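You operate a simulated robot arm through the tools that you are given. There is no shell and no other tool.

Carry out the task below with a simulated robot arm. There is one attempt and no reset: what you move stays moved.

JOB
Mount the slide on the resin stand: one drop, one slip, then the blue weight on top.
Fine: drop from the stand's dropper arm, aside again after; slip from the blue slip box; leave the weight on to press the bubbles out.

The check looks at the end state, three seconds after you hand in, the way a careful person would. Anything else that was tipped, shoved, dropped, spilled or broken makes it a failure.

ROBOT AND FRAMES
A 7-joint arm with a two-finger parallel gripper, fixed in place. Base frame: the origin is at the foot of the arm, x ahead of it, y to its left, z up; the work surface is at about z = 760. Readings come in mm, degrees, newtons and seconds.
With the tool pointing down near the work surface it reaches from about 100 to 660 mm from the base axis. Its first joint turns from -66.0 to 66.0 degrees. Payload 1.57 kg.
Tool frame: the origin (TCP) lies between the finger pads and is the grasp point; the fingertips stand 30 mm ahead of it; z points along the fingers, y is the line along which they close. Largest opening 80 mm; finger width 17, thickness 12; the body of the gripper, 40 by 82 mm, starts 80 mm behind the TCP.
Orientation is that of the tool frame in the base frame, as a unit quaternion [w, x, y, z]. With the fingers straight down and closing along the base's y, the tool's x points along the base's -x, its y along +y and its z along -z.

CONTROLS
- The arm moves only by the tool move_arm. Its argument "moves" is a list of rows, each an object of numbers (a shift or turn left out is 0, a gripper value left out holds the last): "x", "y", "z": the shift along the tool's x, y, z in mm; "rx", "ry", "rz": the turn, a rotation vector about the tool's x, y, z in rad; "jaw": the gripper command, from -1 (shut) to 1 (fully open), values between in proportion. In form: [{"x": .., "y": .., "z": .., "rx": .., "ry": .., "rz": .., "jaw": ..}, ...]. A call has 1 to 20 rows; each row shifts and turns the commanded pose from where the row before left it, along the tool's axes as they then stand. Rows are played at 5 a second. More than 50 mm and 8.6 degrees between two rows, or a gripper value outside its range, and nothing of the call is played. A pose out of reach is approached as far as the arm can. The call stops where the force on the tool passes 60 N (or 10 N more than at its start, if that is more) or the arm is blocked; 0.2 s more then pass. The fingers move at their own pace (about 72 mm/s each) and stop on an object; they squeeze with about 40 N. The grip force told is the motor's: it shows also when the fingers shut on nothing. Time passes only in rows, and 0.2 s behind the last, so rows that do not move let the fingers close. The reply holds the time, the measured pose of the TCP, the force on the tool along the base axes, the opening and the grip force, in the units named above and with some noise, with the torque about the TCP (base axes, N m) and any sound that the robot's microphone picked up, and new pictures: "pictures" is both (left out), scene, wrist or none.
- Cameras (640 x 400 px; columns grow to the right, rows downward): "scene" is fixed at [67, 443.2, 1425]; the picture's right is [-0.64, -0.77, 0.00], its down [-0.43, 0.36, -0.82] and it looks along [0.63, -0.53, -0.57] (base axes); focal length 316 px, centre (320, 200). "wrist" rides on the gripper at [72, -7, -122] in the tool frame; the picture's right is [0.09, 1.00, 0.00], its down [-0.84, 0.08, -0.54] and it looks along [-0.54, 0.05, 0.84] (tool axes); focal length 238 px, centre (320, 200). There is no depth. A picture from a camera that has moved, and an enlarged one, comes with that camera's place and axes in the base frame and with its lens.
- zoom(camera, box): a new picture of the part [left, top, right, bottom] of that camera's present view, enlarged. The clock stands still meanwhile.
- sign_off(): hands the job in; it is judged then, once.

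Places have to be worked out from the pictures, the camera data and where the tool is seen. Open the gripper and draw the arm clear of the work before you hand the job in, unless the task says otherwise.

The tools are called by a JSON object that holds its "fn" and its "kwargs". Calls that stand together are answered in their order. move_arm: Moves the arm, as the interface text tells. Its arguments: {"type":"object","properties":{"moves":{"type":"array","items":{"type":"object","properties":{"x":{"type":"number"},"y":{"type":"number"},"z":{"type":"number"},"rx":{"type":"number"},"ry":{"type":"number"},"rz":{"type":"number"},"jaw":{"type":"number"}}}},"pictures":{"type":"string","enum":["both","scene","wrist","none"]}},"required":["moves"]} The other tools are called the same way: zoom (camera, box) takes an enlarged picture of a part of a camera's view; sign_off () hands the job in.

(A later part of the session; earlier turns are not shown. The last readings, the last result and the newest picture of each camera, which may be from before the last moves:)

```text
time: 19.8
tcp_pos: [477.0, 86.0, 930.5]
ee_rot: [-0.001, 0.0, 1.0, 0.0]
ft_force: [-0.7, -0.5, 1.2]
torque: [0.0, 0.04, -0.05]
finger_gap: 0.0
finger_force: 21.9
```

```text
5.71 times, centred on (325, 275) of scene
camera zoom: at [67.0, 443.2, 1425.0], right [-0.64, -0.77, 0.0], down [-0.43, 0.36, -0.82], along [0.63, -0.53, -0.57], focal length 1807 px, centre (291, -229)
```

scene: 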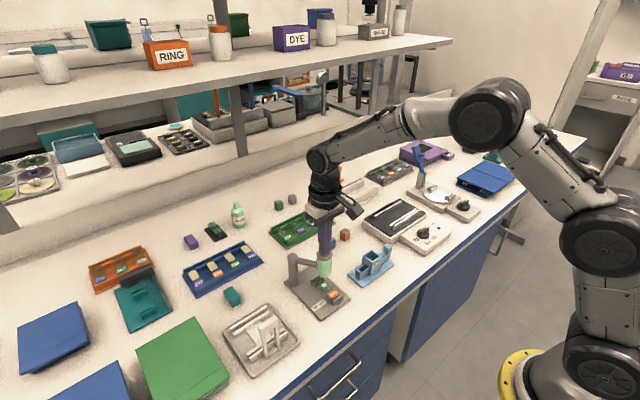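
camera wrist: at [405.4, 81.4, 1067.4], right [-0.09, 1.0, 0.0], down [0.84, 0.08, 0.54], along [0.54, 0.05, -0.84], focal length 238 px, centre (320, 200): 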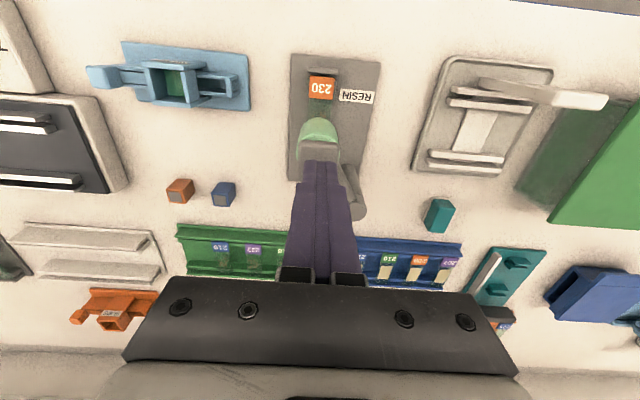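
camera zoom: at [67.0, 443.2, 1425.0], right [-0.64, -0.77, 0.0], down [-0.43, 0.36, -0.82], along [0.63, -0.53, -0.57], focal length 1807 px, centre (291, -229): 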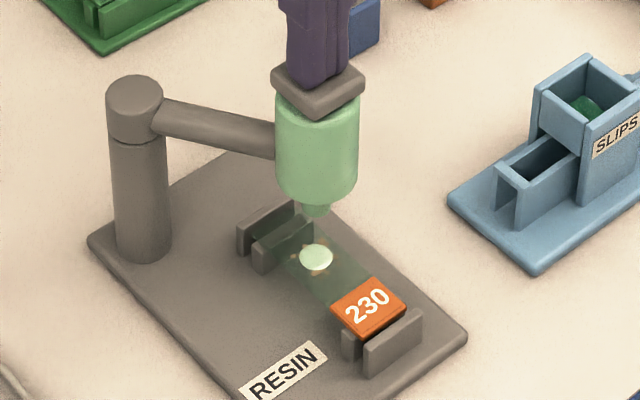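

A single mint drop is now visible on the specimen. I release by lifting straight up, and look at the slide again once clear.

{"fn": "move_arm", "kwargs": {"moves": [{"z": -3}, {"z": -5}, {"z": -10}, {"z": -15}, {}], "pictures": "scene"}}

{"fn": "zoom", "kwargs": {"camera": "scene", "box": [290, 240, 360, 310]}}

```text
time: 21.0
tcp_pos: [477.9, 86.0, 963.1]
ee_rot: [-0.001, 0.0, 1.0, 0.0]
ft_force: [-0.2, 0.3, 0.2]
torque: [0.01, 0.01, -0.01]
finger_gap: 0.1
finger_force: 21.5
```

scene: 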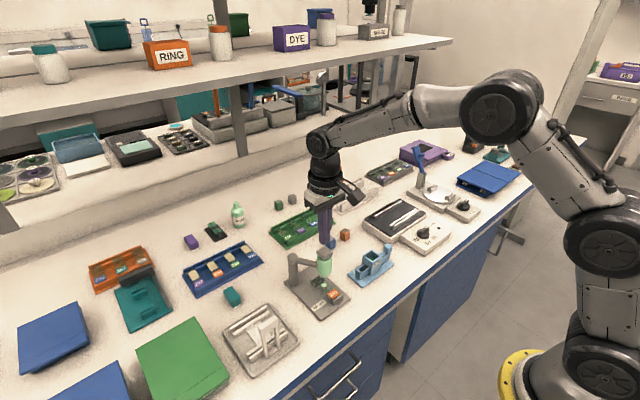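

```text
5.71 times, centred on (325, 275) of scene
camera zoom: at [67.0, 443.2, 1425.0], right [-0.64, -0.77, 0.0], down [-0.43, 0.36, -0.82], along [0.63, -0.53, -0.57], focal length 1807 px, centre (291, -229)
```

zoom: 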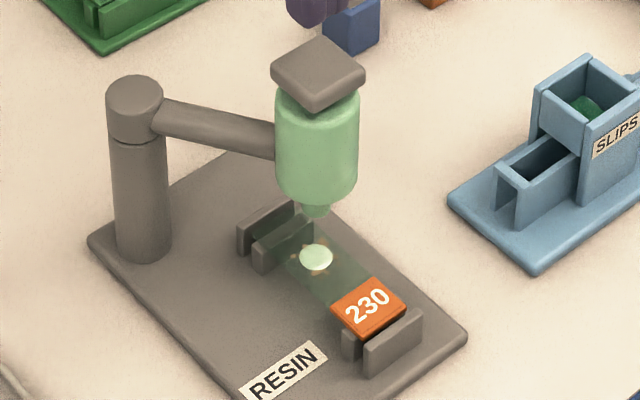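

One drop only, and the cap has sprung back. Now I move the closed fingers to (501, 49) on the other side of the bottle and descend there to push it back.

{"fn": "move_arm", "kwargs": {"moves": [{"x": -12, "y": -18}, {"x": -12, "y": -19}, {}, {"z": 35}, {"z": 35}, {"z": 25}, {}], "pictures": "both"}}

{"fn": "zoom", "kwargs": {"camera": "scene", "box": [280, 230, 370, 310]}}

```text
time: 22.6
tcp_pos: [500.3, 50.2, 868.2]
ee_rot: [0.001, 0.0, 1.0, -0.001]
ft_force: [-0.4, -0.5, 0.2]
torque: [0.0, 0.0, 0.0]
finger_gap: 0.0
finger_force: 20.8
camera wrist: at [429.5, 44.4, 991.2], right [-0.09, 1.0, 0.0], down [0.84, 0.08, 0.54], along [0.54, 0.05, -0.84], focal length 238 px, centre (320, 200)
```

scene: 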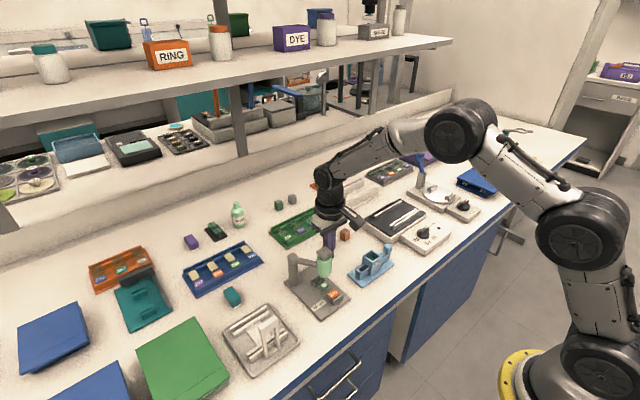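
wrist: 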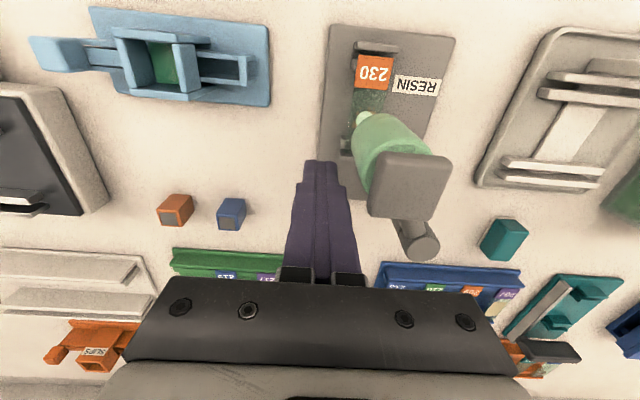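

```text
5.00 times, centred on (325, 270) of scene
camera zoom: at [67.0, 443.2, 1425.0], right [-0.64, -0.77, 0.0], down [-0.43, 0.36, -0.82], along [0.63, -0.53, -0.57], focal length 1581 px, centre (295, -150)
```

zoom: 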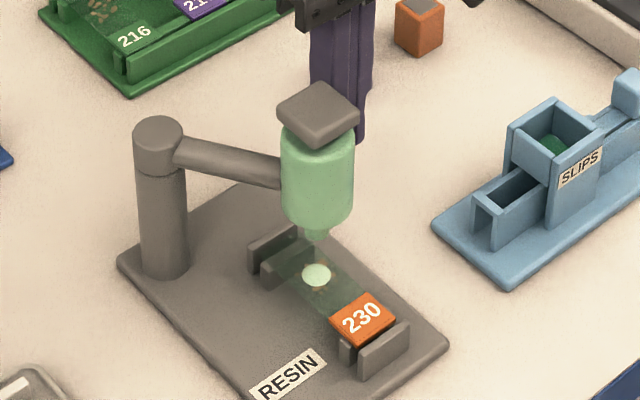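

The fingers stand beside the bottle on its -y side. I push it back along the arc, halfway first.

{"fn": "move_arm", "kwargs": {"moves": [{"x": 4.5, "y": 5.3}, {"x": 6.3, "y": 4.8}, {"x": 5.8, "y": 5.4}, {"x": 5.4, "y": 5.8}, {"x": 4.8, "y": 6.3}, {"x": 4.3, "y": 6.7}, {"x": 3.7, "y": 7}, {"x": 3, "y": 7.4}, {"x": 2.4, "y": 7.5}, {}], "pictures": "both"}}

```text
time: 24.8
tcp_pos: [460.2, 104.2, 869.2]
ee_rot: [0.0, 0.001, 1.0, 0.0]
ft_force: [-0.6, 0.4, 0.4]
torque: [0.0, 0.0, 0.02]
finger_gap: 0.3
finger_force: 20.6
camera wrist: at [388.6, 99.8, 992.0], right [-0.09, 1.0, 0.0], down [0.84, 0.08, 0.54], along [0.54, 0.05, -0.84], focal length 238 px, centre (320, 200)
```

scene: 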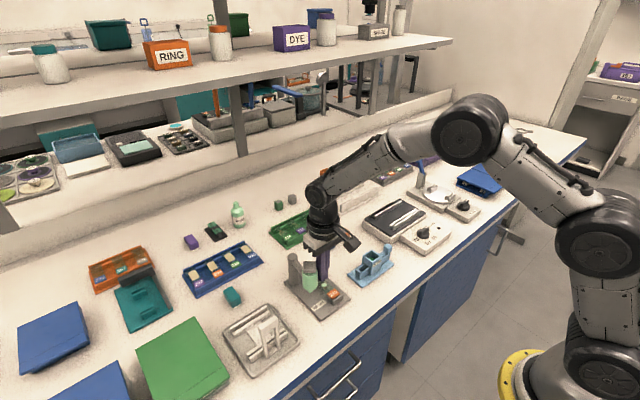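
wrist: 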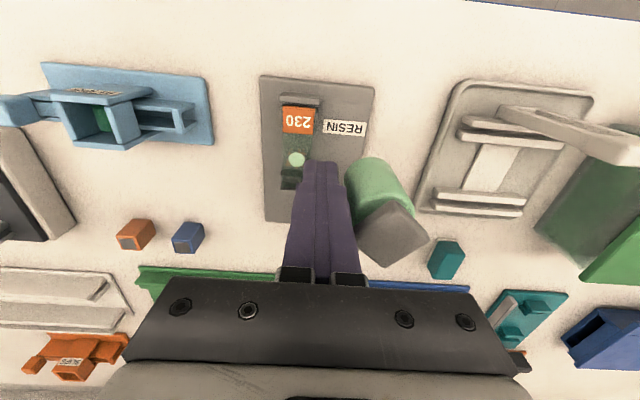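

The bottle is off the slide, which still shows its drop and label in place. I go on pushing it along to its aside position.

{"fn": "move_arm", "kwargs": {"moves": [{"x": 1.7, "y": 7.8}, {"x": 1.1, "y": 7.9}, {"x": 0.3, "y": 7.9}, {"x": -0.3, "y": 7.9}, {"x": -1.1, "y": 7.9}, {"x": -1.7, "y": 7.8}, {"x": -2.4, "y": 7.5}, {"x": -3, "y": 7.4}, {"x": -3.7, "y": 7}, {"x": -4.3, "y": 6.7}, {}], "pictures": "both"}}

```text
time: 27.2
tcp_pos: [475.1, 180.2, 868.2]
ee_rot: [0.001, 0.0, 1.0, -0.001]
ft_force: [0.0, -0.5, 0.2]
torque: [-0.02, -0.01, 0.01]
finger_gap: 0.0
finger_force: 21.1
camera wrist: at [402.8, 175.8, 991.5], right [-0.09, 1.0, 0.0], down [0.84, 0.08, 0.54], along [0.54, 0.05, -0.84], focal length 238 px, centre (320, 200)
```

scene: 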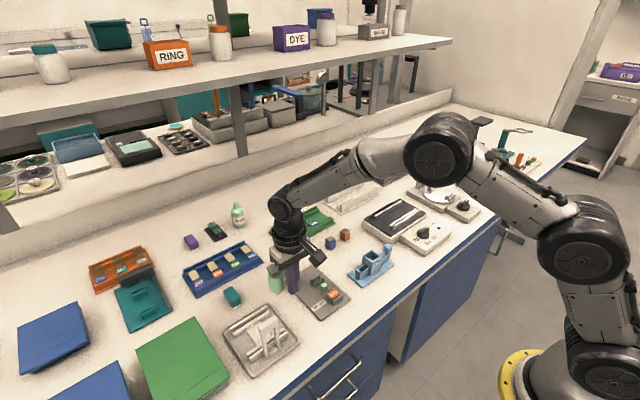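
wrist: 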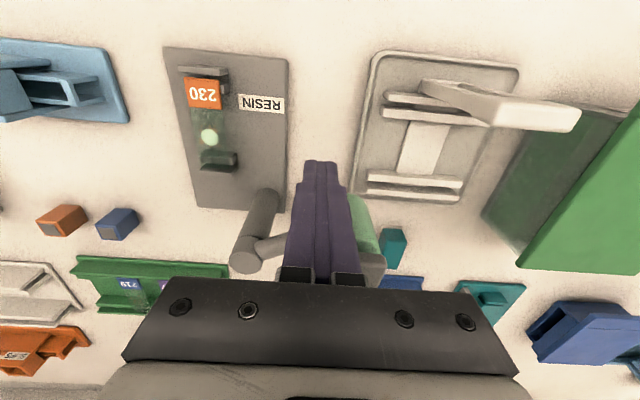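

The bottle looks close to its original aside position. I lift the fingers straight up and compare it with the starting picture.

{"fn": "move_arm", "kwargs": {"moves": [{"x": 3, "y": -3}, {"z": -35}, {"z": -45}, {"z": -40}, {}], "pictures": "both"}}

{"fn": "zoom", "kwargs": {"camera": "scene", "box": [255, 240, 360, 325]}}

{"fn": "zoom", "kwargs": {"camera": "wrist", "box": [180, 80, 400, 260]}}

```text
time: 28.4
tcp_pos: [469.0, 177.6, 989.9]
ee_rot: [0.0, 0.0, 1.0, 0.0]
ft_force: [0.0, 0.7, -0.1]
torque: [-0.02, -0.02, -0.04]
finger_gap: 0.0
finger_force: 21.0
camera wrist: at [397.3, 171.9, 1113.5], right [-0.09, 1.0, 0.0], down [0.84, 0.08, 0.54], along [0.54, 0.05, -0.84], focal length 238 px, centre (320, 200)
```

scene: 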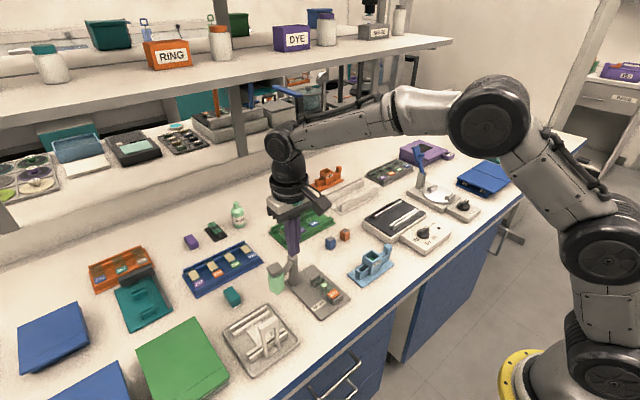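
wrist: 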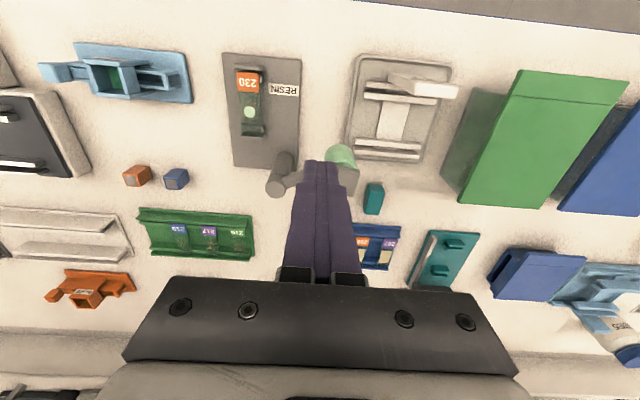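

```text
4.71 times, centred on (308, 282) of scene
camera zoom: at [67.0, 443.2, 1425.0], right [-0.64, -0.77, 0.0], down [-0.43, 0.36, -0.82], along [0.63, -0.53, -0.57], focal length 1488 px, centre (379, -188)
```

zoom: 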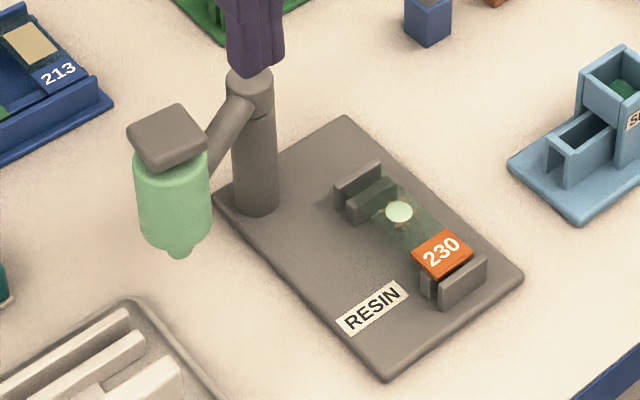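

```text
2.22 times, centred on (290, 170) of wrist
camera zoom: at [397.3, 171.9, 1113.5], right [-0.09, 1.0, 0.0], down [0.84, 0.08, 0.54], along [0.54, 0.05, -0.84], focal length 530 px, centre (387, 267)
```

zoom: 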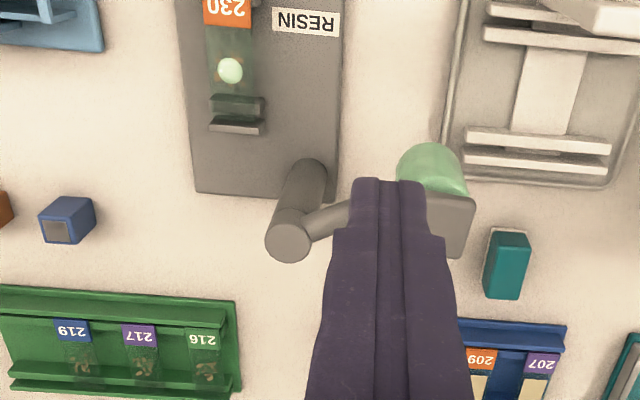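

The dropper is back exactly where it started, and the drop sits at about (477.6, 86.4). Now I fly over to the knob side of the slip box, to a point above (450, -160).

{"fn": "move_arm", "kwargs": {"moves": [{"x": 2.4, "y": -42}, {"x": 2.4, "y": -42}, {"x": 2.4, "y": -42}, {"x": 2.4, "y": -42}, {"x": 2.4, "y": -42}, {"x": 2.4, "y": -42}, {"x": 2.4, "y": -42, "z": 20}, {"x": 2.2, "y": -43, "z": 30}, {}], "pictures": "both"}}

{"fn": "zoom", "kwargs": {"camera": "wrist", "box": [240, 80, 440, 230]}}

{"fn": "zoom", "kwargs": {"camera": "scene", "box": [330, 210, 430, 300]}}

```text
refused: row 8 steps farther than a row can; nothing moved
```

```text
2.67 times, centred on (340, 155) of wrist
camera zoom: at [397.3, 171.9, 1113.5], right [-0.09, 1.0, 0.0], down [0.84, 0.08, 0.54], along [0.54, 0.05, -0.84], focal length 636 px, centre (267, 320)
```

zoom: 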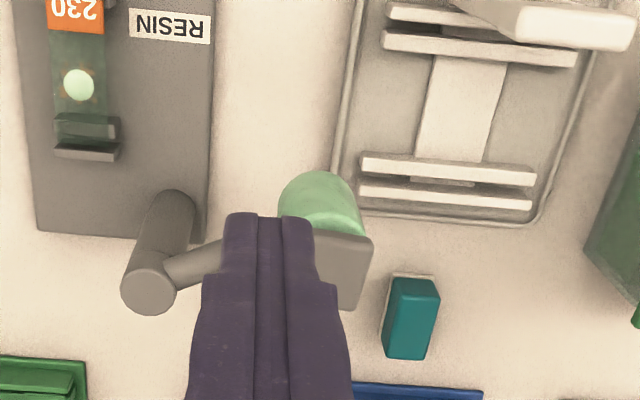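

```text
4.44 times, centred on (380, 255) of scene
camera zoom: at [67.0, 443.2, 1425.0], right [-0.64, -0.77, 0.0], down [-0.43, 0.36, -0.82], along [0.63, -0.53, -0.57], focal length 1406 px, centre (53, -44)
```

zoom: 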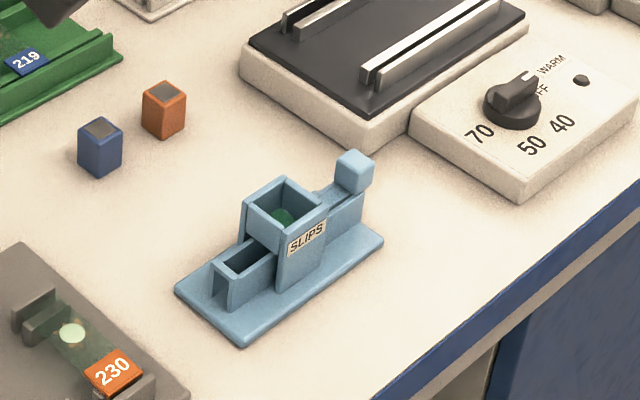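

The last row was too long, so nothing moved. I send the same flight with shorter rows.

{"fn": "move_arm", "kwargs": {"moves": [{"x": 2.4, "y": -42}, {"x": 2.4, "y": -42}, {"x": 2.4, "y": -42}, {"x": 2.4, "y": -42}, {"x": 2.4, "y": -42}, {"x": 2.4, "y": -42}, {"x": 2.4, "y": -42}, {"x": 2.2, "y": -43}, {"z": 40}, {}], "pictures": "both"}}

{"fn": "zoom", "kwargs": {"camera": "wrist", "box": [260, 80, 460, 230]}}

{"fn": "zoom", "kwargs": {"camera": "scene", "box": [340, 180, 440, 290]}}

```text
time: 30.6
tcp_pos: [452.0, -159.1, 947.8]
ee_rot: [0.0, 0.001, 1.0, 0.0]
ft_force: [0.0, 0.1, -0.9]
torque: [-0.01, 0.03, -0.03]
finger_gap: 0.0
finger_force: 20.9
camera wrist: at [380.9, -164.9, 1072.1], right [-0.09, 1.0, 0.0], down [0.84, 0.08, 0.54], along [0.54, 0.05, -0.84], focal length 238 px, centre (320, 200)
```

scene: 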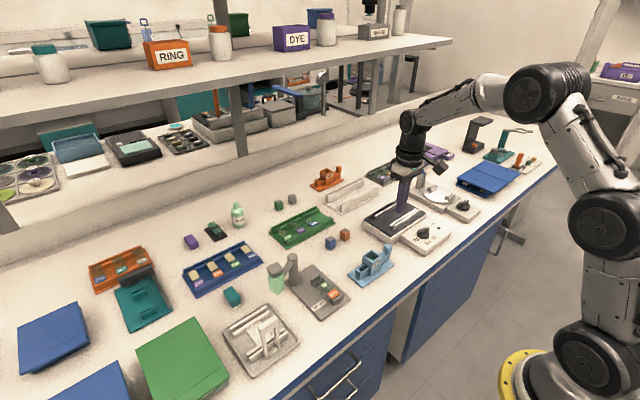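
wrist: 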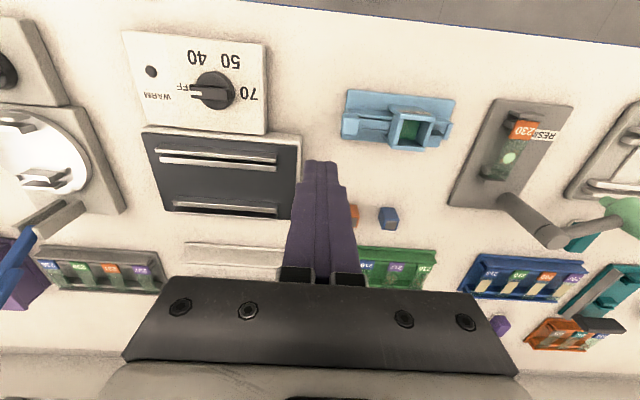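

```text
2.67 times, centred on (360, 155) of wrist
camera zoom: at [380.9, -164.9, 1072.1], right [-0.09, 1.0, 0.0], down [0.84, 0.08, 0.54], along [0.54, 0.05, -0.84], focal length 636 px, centre (213, 320)
```

zoom: 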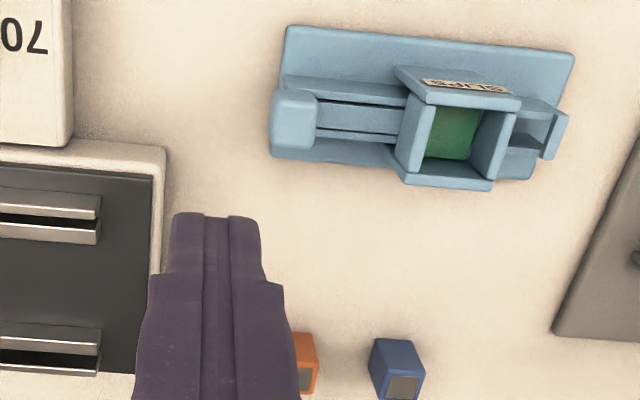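

```text
3.64 times, centred on (390, 235) of scene
camera zoom: at [67.0, 443.2, 1425.0], right [-0.64, -0.77, 0.0], down [-0.43, 0.36, -0.82], along [0.63, -0.53, -0.57], focal length 1150 px, centre (66, 73)
```

zoom: 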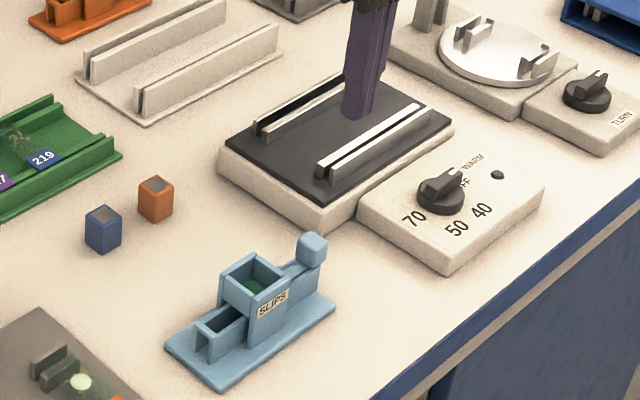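

The knob lies ahead of the fingers as computed and the warm plate's edge (y≈-178) leaves room. I shift to (450, -156) and descend to tip height ≈ 800.

{"fn": "move_arm", "kwargs": {"moves": [{"x": 2, "y": 3}, {"z": 40}, {"z": 40}, {"z": 25}, {"z": 12}, {}], "pictures": "both"}}

{"fn": "zoom", "kwargs": {"camera": "scene", "box": [340, 200, 430, 290]}}

{"fn": "zoom", "kwargs": {"camera": "wrist", "box": [240, 80, 500, 250]}}

```text
time: 32.0
tcp_pos: [451.9, -156.7, 831.1]
ee_rot: [0.0, 0.001, 1.0, 0.0]
ft_force: [0.3, -0.2, -0.2]
torque: [0.0, 0.03, -0.01]
finger_gap: 0.0
finger_force: 22.0
camera wrist: at [379.9, -161.7, 954.3], right [-0.09, 1.0, 0.0], down [0.84, 0.08, 0.54], along [0.54, 0.05, -0.84], focal length 238 px, centre (320, 200)
```

scene: 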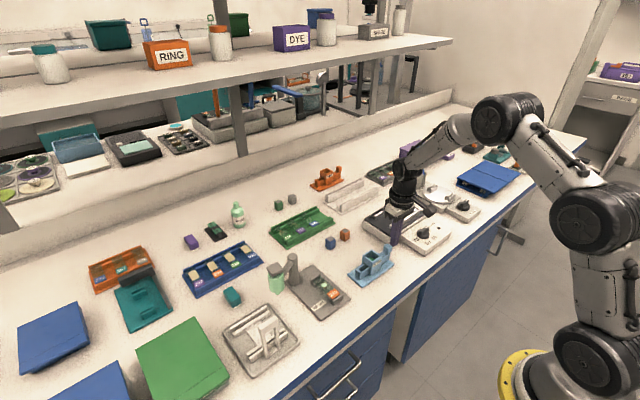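
wrist: 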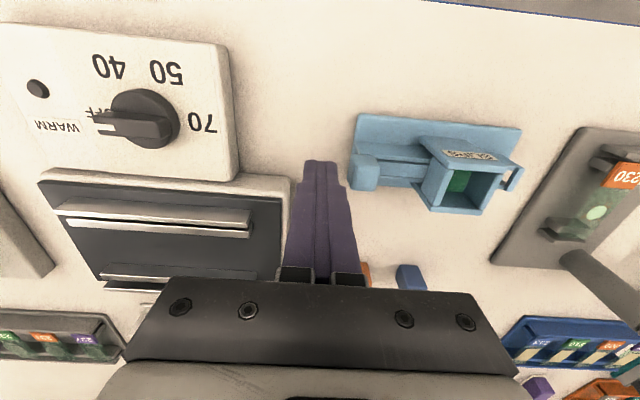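

```text
4.44 times, centred on (385, 245) of scene
camera zoom: at [67.0, 443.2, 1425.0], right [-0.64, -0.77, 0.0], down [-0.43, 0.36, -0.82], along [0.63, -0.53, -0.57], focal length 1406 px, centre (31, 0)
```

zoom: 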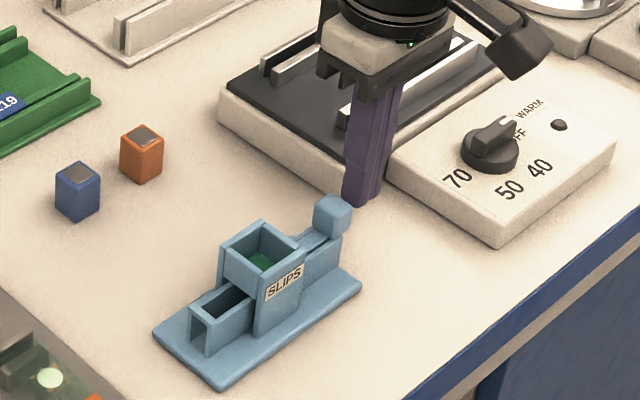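

```text
2.35 times, centred on (370, 165) of wrist
camera zoom: at [379.9, -161.7, 954.3], right [-0.09, 1.0, 0.0], down [0.84, 0.08, 0.54], along [0.54, 0.05, -0.84], focal length 561 px, centre (202, 282)
```

zoom: 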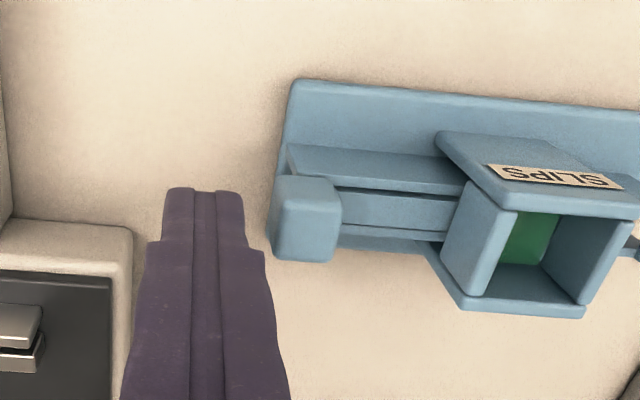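

The fingertips are beside the knob at the right height. I push it along +y in 3 mm rows, partway first, watching the force.

{"fn": "move_arm", "kwargs": {"moves": [{"x": 1, "y": 4}, {"y": 3}, {"y": 3}, {"y": 3}, {"y": 3}, {"y": 3}, {"y": 3}, {"y": 3}, {}], "pictures": "both"}}

{"fn": "zoom", "kwargs": {"camera": "scene", "box": [340, 210, 420, 290]}}

{"fn": "zoom", "kwargs": {"camera": "wrist", "box": [240, 80, 500, 250]}}

```text
time: 34.0
tcp_pos: [448.4, -130.9, 831.7]
ee_rot: [0.0, 0.0, 1.0, 0.0]
ft_force: [1.1, -2.2, 1.4]
torque: [-0.05, -0.03, -0.01]
finger_gap: 0.0
finger_force: 21.0
camera wrist: at [377.5, -136.7, 954.9], right [-0.09, 1.0, 0.0], down [0.84, 0.08, 0.54], along [0.54, 0.05, -0.84], focal length 238 px, centre (320, 200)
```

scene: 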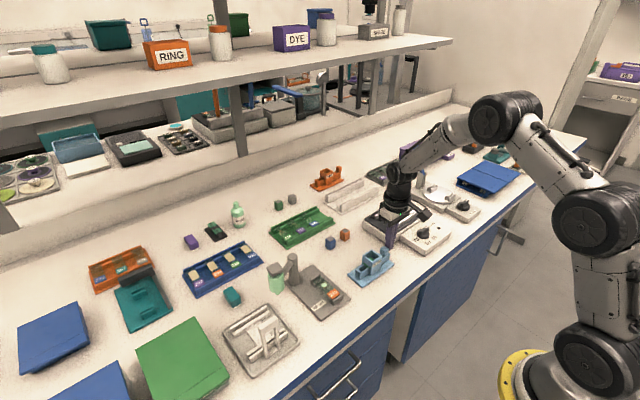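
wrist: 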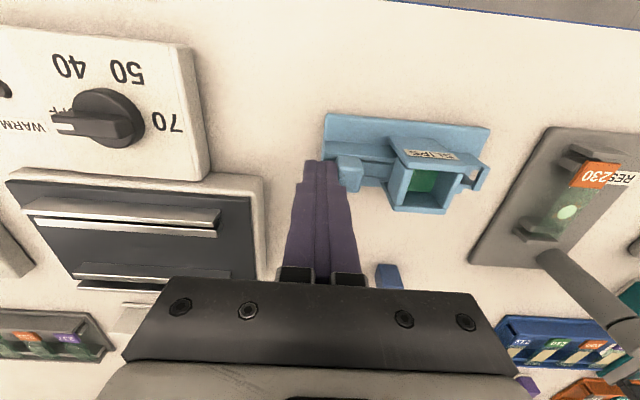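

```text
5.00 times, centred on (380, 250) of scene
camera zoom: at [67.0, 443.2, 1425.0], right [-0.64, -0.77, 0.0], down [-0.43, 0.36, -0.82], along [0.63, -0.53, -0.57], focal length 1581 px, centre (20, -50)
```

zoom: 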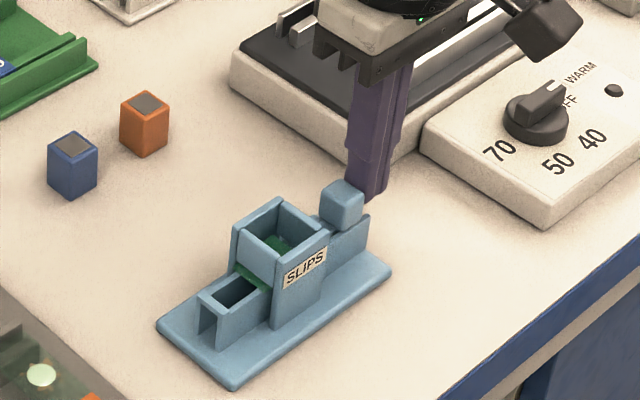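

```text
2.35 times, centred on (370, 165) of wrist
camera zoom: at [377.5, -136.7, 954.9], right [-0.09, 1.0, 0.0], down [0.84, 0.08, 0.54], along [0.54, 0.05, -0.84], focal length 561 px, centre (202, 282)
```

zoom: 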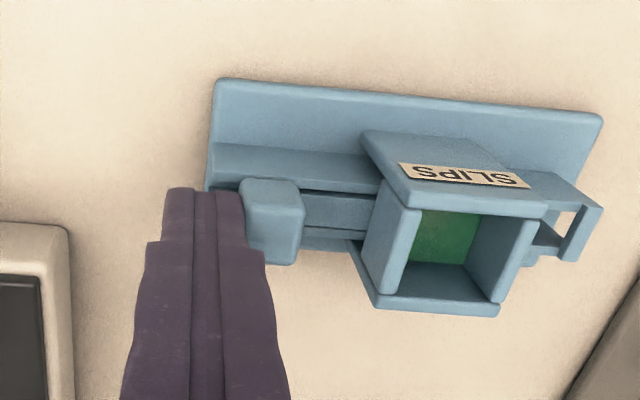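

A slip is emerging from the hopper and the box has not shifted. I keep pushing in 3 mm rows.

{"fn": "move_arm", "kwargs": {"moves": [{"x": -1.5, "y": 3}, {"y": 3}, {"y": 3}, {"y": 3}, {}], "pictures": "scene"}}

{"fn": "zoom", "kwargs": {"camera": "scene", "box": [340, 210, 420, 290]}}

```text
time: 35.2
tcp_pos: [449.5, -119.4, 831.3]
ee_rot: [0.0, 0.0, 1.0, 0.0]
ft_force: [-2.5, -3.2, 0.5]
torque: [-0.08, 0.03, 0.03]
finger_gap: 0.4
finger_force: 21.2
```

scene: 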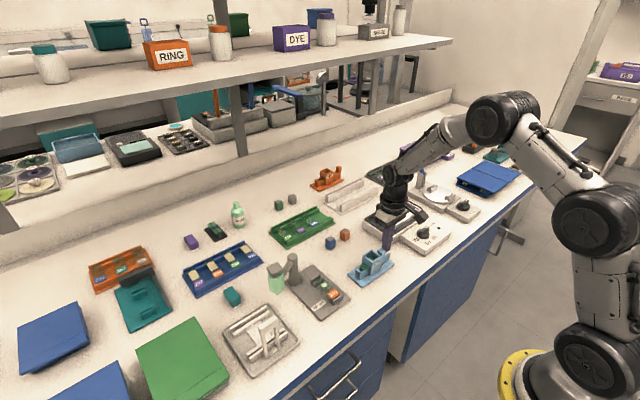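

```text
5.00 times, centred on (380, 250) of scene
camera zoom: at [67.0, 443.2, 1425.0], right [-0.64, -0.77, 0.0], down [-0.43, 0.36, -0.82], along [0.63, -0.53, -0.57], focal length 1581 px, centre (20, -50)
```

zoom: 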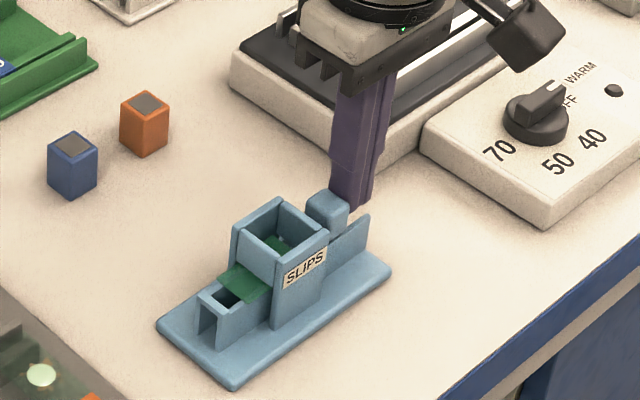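

The slip now covers about half of the outlet. The knob is near the hopper, so I continue in smaller rows.

{"fn": "move_arm", "kwargs": {"moves": [{"y": 2}, {"y": 2}, {}], "pictures": "scene"}}

{"fn": "zoom", "kwargs": {"camera": "scene", "box": [345, 230, 405, 290]}}

```text
time: 36.0
tcp_pos: [450.5, -113.9, 830.7]
ee_rot: [0.0, 0.0, 1.0, 0.0]
ft_force: [-2.3, -3.4, 0.1]
torque: [-0.09, 0.04, 0.0]
finger_gap: 0.1
finger_force: 21.1
```

scene: 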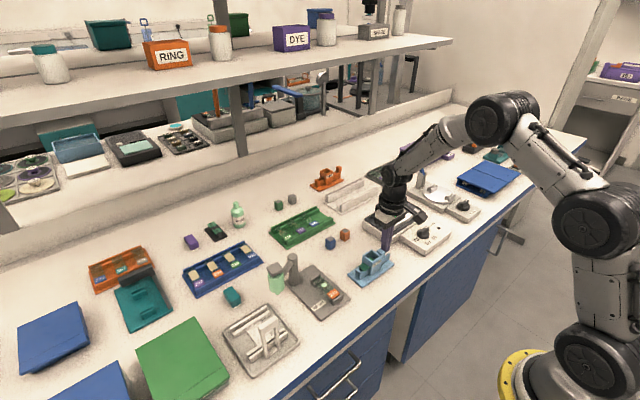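

```text
6.67 times, centred on (375, 260) of scene
camera zoom: at [67.0, 443.2, 1425.0], right [-0.64, -0.77, 0.0], down [-0.43, 0.36, -0.82], along [0.63, -0.53, -0.57], focal length 2108 px, centre (-47, -200)
```

zoom: 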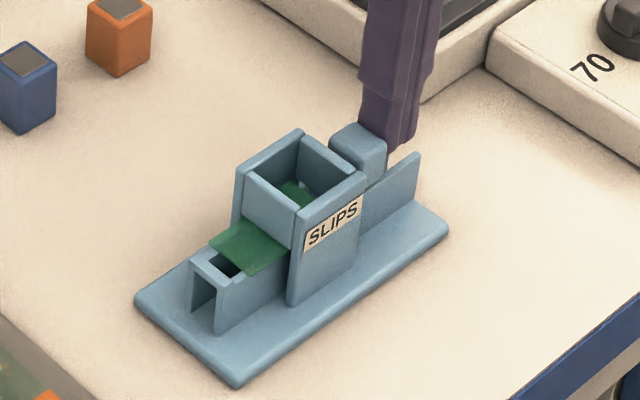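

Force stays at 3.4 N; the knob face is near y≈-80. I push 1 mm at a time until it bottoms out.

{"fn": "move_arm", "kwargs": {"moves": [{"y": 1}, {"y": 1}, {"y": 1}, {}], "pictures": "scene"}}

{"fn": "zoom", "kwargs": {"camera": "scene", "box": [345, 230, 405, 290]}}

```text
time: 37.0
tcp_pos: [449.9, -112.7, 832.0]
ee_rot: [0.0, 0.001, 1.0, 0.0]
ft_force: [1.7, -3.7, -2.0]
torque: [-0.11, -0.04, 0.0]
finger_gap: 0.1
finger_force: 20.8
```

scene: 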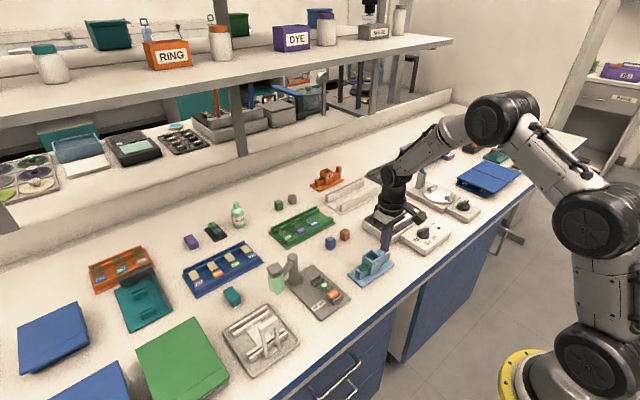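

```text
6.67 times, centred on (375, 260) of scene
camera zoom: at [67.1, 443.2, 1425.0], right [-0.64, -0.77, 0.0], down [-0.43, 0.36, -0.82], along [0.63, -0.53, -0.57], focal length 2108 px, centre (-47, -200)
```

zoom: 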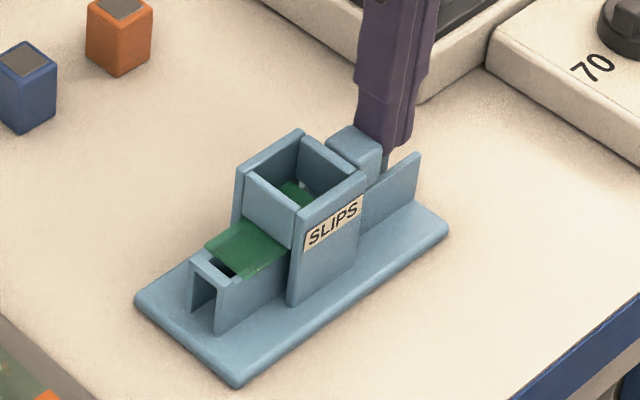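

It still moves freely with about 3.7 N. I continue a few more millimetres.

{"fn": "move_arm", "kwargs": {"moves": [{"y": 1}, {"y": 1}, {"y": 1}, {}], "pictures": "scene"}}

{"fn": "zoom", "kwargs": {"camera": "scene", "box": [345, 230, 405, 290]}}

```text
time: 38.0
tcp_pos: [451.8, -109.0, 830.9]
ee_rot: [0.0, 0.0, 1.0, 0.0]
ft_force: [-0.8, -10.3, -0.6]
torque: [-0.25, 0.01, 0.02]
finger_gap: 0.0
finger_force: 20.8
```

scene: 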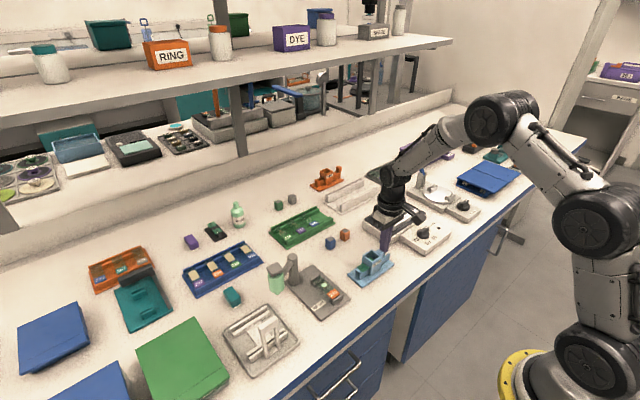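

```text
6.67 times, centred on (375, 260) of scene
camera zoom: at [67.0, 443.0, 1425.1], right [-0.64, -0.77, 0.0], down [-0.43, 0.36, -0.82], along [0.63, -0.53, -0.57], focal length 2108 px, centre (-47, -200)
```

zoom: 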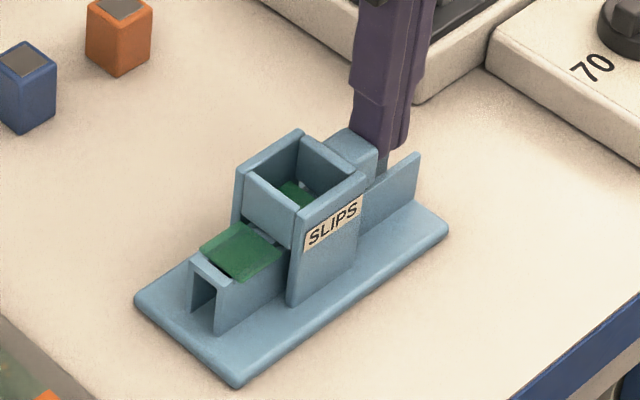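

Force rose to 10 N: the pusher has bottomed out and a whole slip lies on the outlet rails. I back the fingers off along -y and then lift to look.

{"fn": "move_arm", "kwargs": {"moves": [{"y": -2}, {"y": -4}, {"y": -10}, {"y": -15}, {"z": -30}, {"z": -40}, {"z": -30}, {}], "pictures": "both"}}

{"fn": "zoom", "kwargs": {"camera": "scene", "box": [340, 235, 400, 290]}}

{"fn": "zoom", "kwargs": {"camera": "wrist", "box": [280, 60, 460, 200]}}

```text
time: 39.8
tcp_pos: [451.4, -138.8, 932.2]
ee_rot: [-0.001, 0.0, 1.0, 0.0]
ft_force: [-1.0, -0.2, 0.3]
torque: [-0.02, 0.0, -0.05]
finger_gap: 0.1
finger_force: 21.3
camera wrist: at [379.1, -144.7, 1055.8], right [-0.09, 1.0, 0.0], down [0.84, 0.08, 0.54], along [0.54, 0.05, -0.84], focal length 238 px, centre (320, 200)
```

scene: 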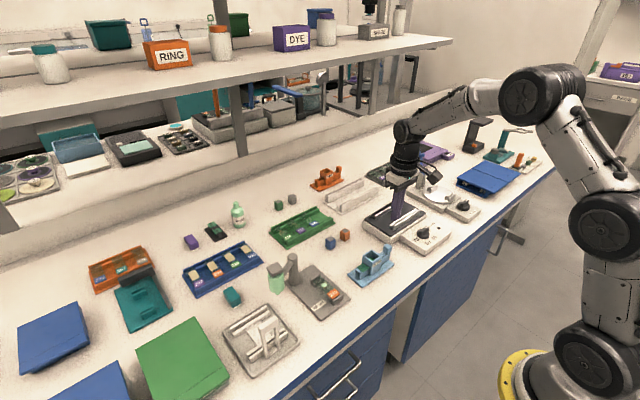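
wrist: 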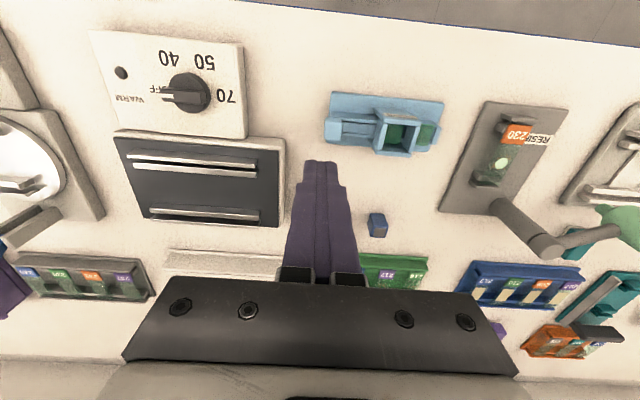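

```text
7.27 times, centred on (370, 262) of scene
camera zoom: at [67.0, 443.2, 1425.0], right [-0.64, -0.77, 0.0], down [-0.43, 0.36, -0.82], along [0.63, -0.53, -0.57], focal length 2300 px, centre (-44, -254)
```

zoom: 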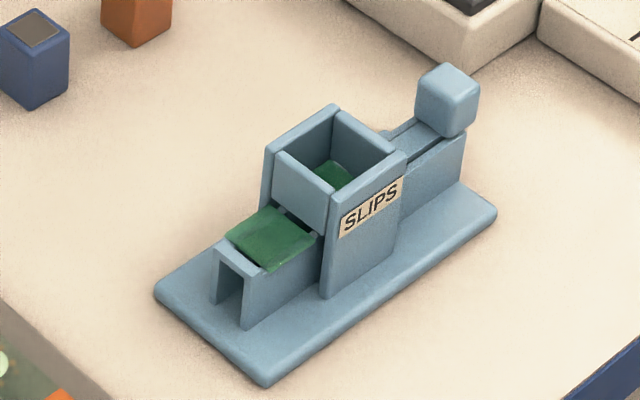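

```text
2.86 times, centred on (370, 130) of wrist
camera zoom: at [379.1, -144.7, 1055.8], right [-0.09, 1.0, 0.0], down [0.84, 0.08, 0.54], along [0.54, 0.05, -0.84], focal length 681 px, centre (177, 400)
```

zoom: 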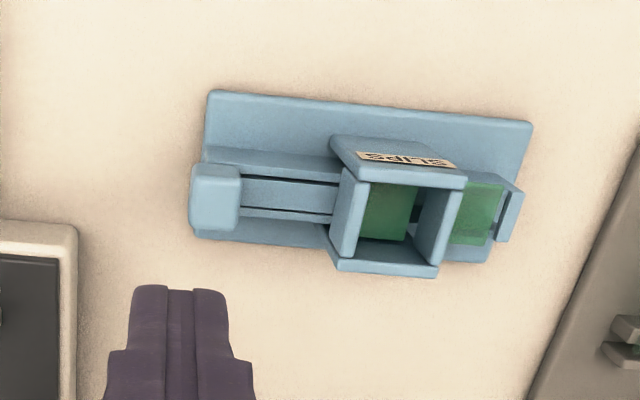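

The pusher sprang back and one slip lies on the outlet rails, its front edge near y≈-14, so centred about (450, -26). I open the jaw partway, move above it, and turn the tool 90° so the fingers close along base x.

{"fn": "move_arm", "kwargs": {"moves": [{"x": 0.5, "y": 38, "z": -10}, {"x": 0.5, "y": 38, "z": -10}, {"x": 0.5, "y": 37}, {"rz": 0.1428, "jaw": 0.25}, {"rz": 0.1428}, {"rz": 0.1428}, {"rz": 0.1428}, {"rz": 0.1428}, {"rz": 0.1428}, {"rz": 0.1428}, {"rz": 0.1428}, {"rz": 0.1428}, {"rz": 0.1428}, {"rz": 0.1428}, {}], "pictures": "both"}}

{"fn": "zoom", "kwargs": {"camera": "wrist", "box": [220, 60, 420, 220]}}

```text
time: 43.0
tcp_pos: [450.3, -27.0, 951.2]
ee_rot: [0.0, 0.708, 0.706, 0.0]
ft_force: [0.7, 0.9, 0.0]
torque: [-0.03, -0.03, 0.02]
finger_gap: 50.2
finger_force: 0.1
camera wrist: at [443.3, 46.5, 1074.5], right [1.0, 0.09, 0.0], down [0.08, -0.84, 0.54], along [0.05, -0.54, -0.84], focal length 238 px, centre (320, 200)
```

scene: 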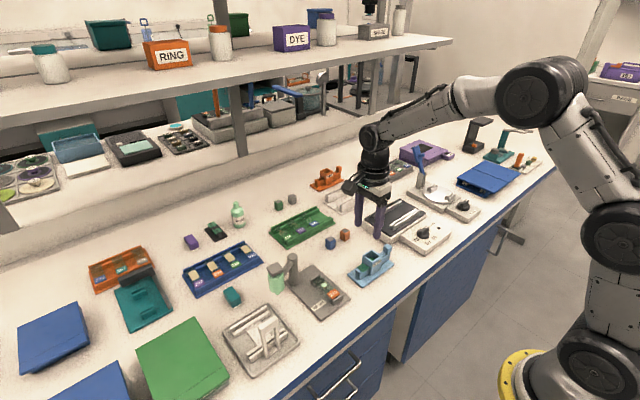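
wrist: 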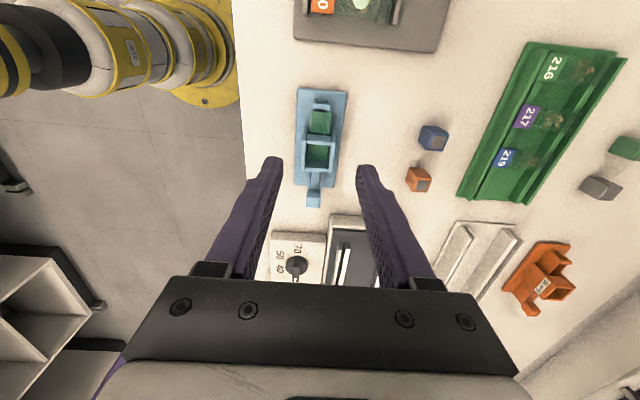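

```text
2.50 times, centred on (320, 140) of wrist
camera zoom: at [443.3, 46.5, 1074.5], right [1.0, 0.09, 0.0], down [0.08, -0.84, 0.54], along [0.05, -0.54, -0.84], focal length 596 px, centre (320, 350)
```

zoom: 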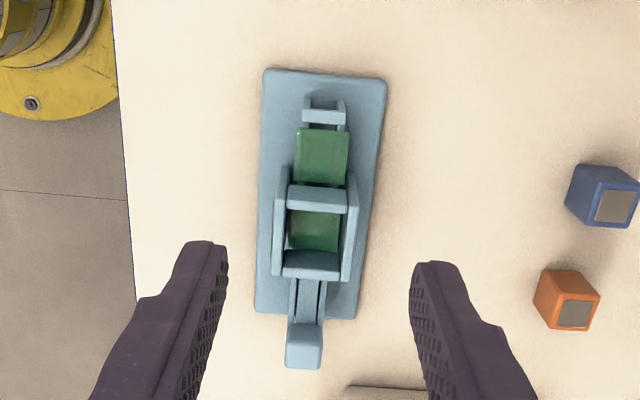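

The tool turned fully; fingers now straddle the slip along x, with the slip centred about (450.6, -27). I descend to tips at about z = 806 and check alignment.

{"fn": "move_arm", "kwargs": {"moves": [{"z": 40}, {"z": 40}, {"z": 25}, {"z": 10}, {}], "pictures": "both"}}

{"fn": "zoom", "kwargs": {"camera": "scene", "box": [335, 220, 405, 290]}}

{"fn": "zoom", "kwargs": {"camera": "wrist", "box": [230, 60, 410, 220]}}

```text
time: 44.2
tcp_pos: [450.4, -27.2, 834.5]
ee_rot: [0.0, 0.707, 0.708, 0.0]
ft_force: [-0.4, 0.3, 0.7]
torque: [0.0, 0.01, 0.0]
finger_gap: 49.8
finger_force: 0.1
camera wrist: at [442.6, 45.5, 958.4], right [1.0, 0.09, 0.0], down [0.08, -0.84, 0.54], along [0.05, -0.54, -0.84], focal length 238 px, centre (320, 200)
```

scene: 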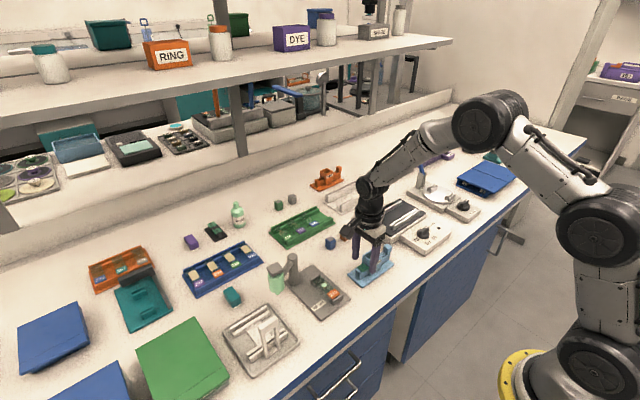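
wrist: 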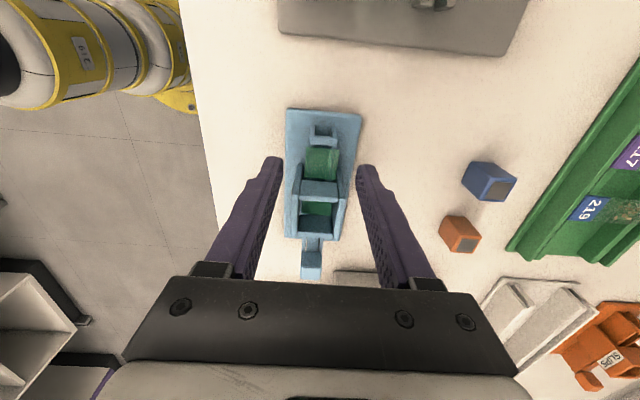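

```text
5.71 times, centred on (370, 255) of scene
camera zoom: at [67.0, 443.2, 1425.0], right [-0.64, -0.77, 0.0], down [-0.43, 0.36, -0.82], along [0.63, -0.53, -0.57], focal length 1807 px, centre (34, -114)
```

zoom: 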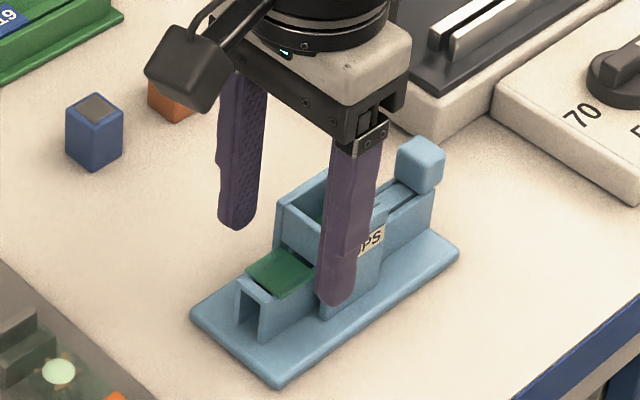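

```text
2.50 times, centred on (320, 140) of wrist
camera zoom: at [442.6, 45.5, 958.4], right [1.0, 0.09, 0.0], down [0.08, -0.84, 0.54], along [0.05, -0.54, -0.84], focal length 596 px, centre (320, 350)
```

zoom: 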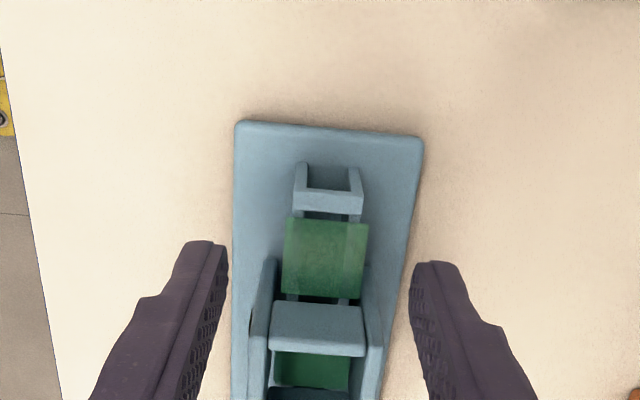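

The slip is fully visible at about (450.6, -26.7), z≈797, centred between the fingers. I go down 13 mm so the tips are about 5 mm below the slip, then close gently to about 22 mm.

{"fn": "move_arm", "kwargs": {"moves": [{"x": 0.3, "z": 7}, {"z": 6}, {}, {"jaw": -0.1}, {"jaw": -0.3}, {"jaw": -0.4}, {"jaw": -0.45}, {}], "pictures": "both"}}

{"fn": "zoom", "kwargs": {"camera": "scene", "box": [335, 220, 405, 290]}}

{"fn": "zoom", "kwargs": {"camera": "wrist", "box": [230, 60, 410, 220]}}

```text
time: 46.0
tcp_pos: [450.3, -27.2, 822.3]
ee_rot: [0.0, 0.707, 0.707, 0.0]
ft_force: [0.5, -0.1, -0.4]
torque: [-0.01, 0.01, -0.01]
finger_gap: 23.1
finger_force: 0.9
camera wrist: at [443.0, 46.3, 946.2], right [1.0, 0.09, 0.0], down [0.08, -0.84, 0.54], along [0.05, -0.54, -0.84], focal length 238 px, centre (320, 200)
```

scene: 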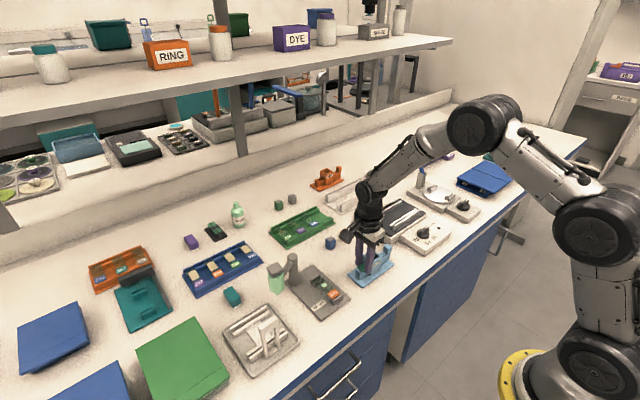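
wrist: 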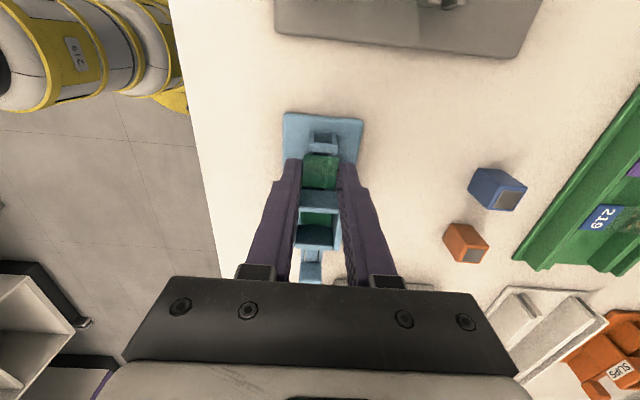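

```text
5.71 times, centred on (370, 255) of scene
camera zoom: at [67.0, 443.2, 1425.0], right [-0.64, -0.77, 0.0], down [-0.43, 0.36, -0.82], along [0.63, -0.53, -0.57], focal length 1807 px, centre (34, -114)
```

zoom: 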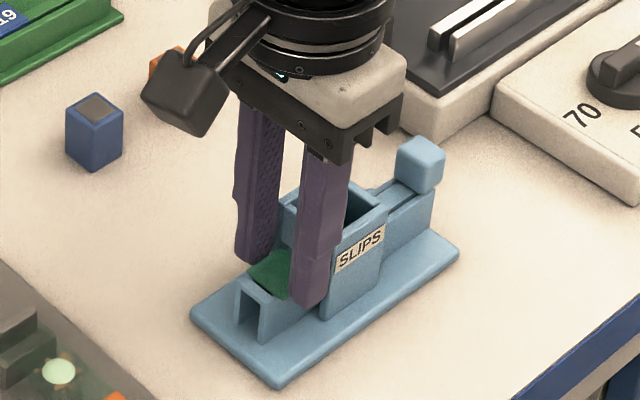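

```text
2.50 times, centred on (320, 140) of wrist
camera zoom: at [443.0, 46.3, 946.2], right [1.0, 0.09, 0.0], down [0.08, -0.84, 0.54], along [0.05, -0.54, -0.84], focal length 596 px, centre (320, 350)
```

zoom: 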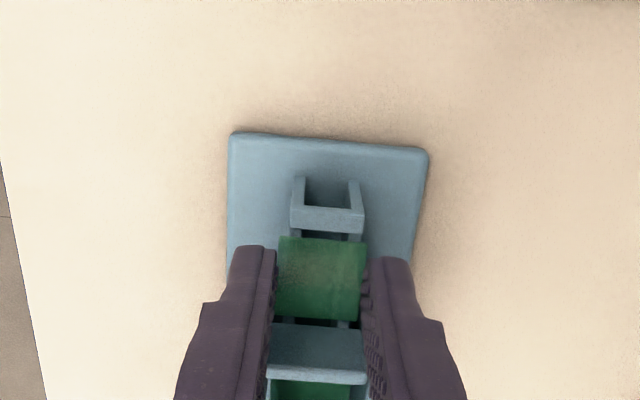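

The gap stopped at about 23 mm with a slight force, so the fingers appear to touch the slip's edges. I close a little further and read the grip.

{"fn": "move_arm", "kwargs": {"moves": [{"jaw": -0.5}, {"jaw": -0.55}, {}, {}], "pictures": "none"}}

```text
time: 47.0
tcp_pos: [449.7, -27.5, 824.1]
ee_rot: [0.0, 0.707, 0.707, 0.0]
ft_force: [1.8, 0.3, -1.0]
torque: [-0.04, -0.05, -0.05]
finger_gap: 19.4
finger_force: 33.6
```

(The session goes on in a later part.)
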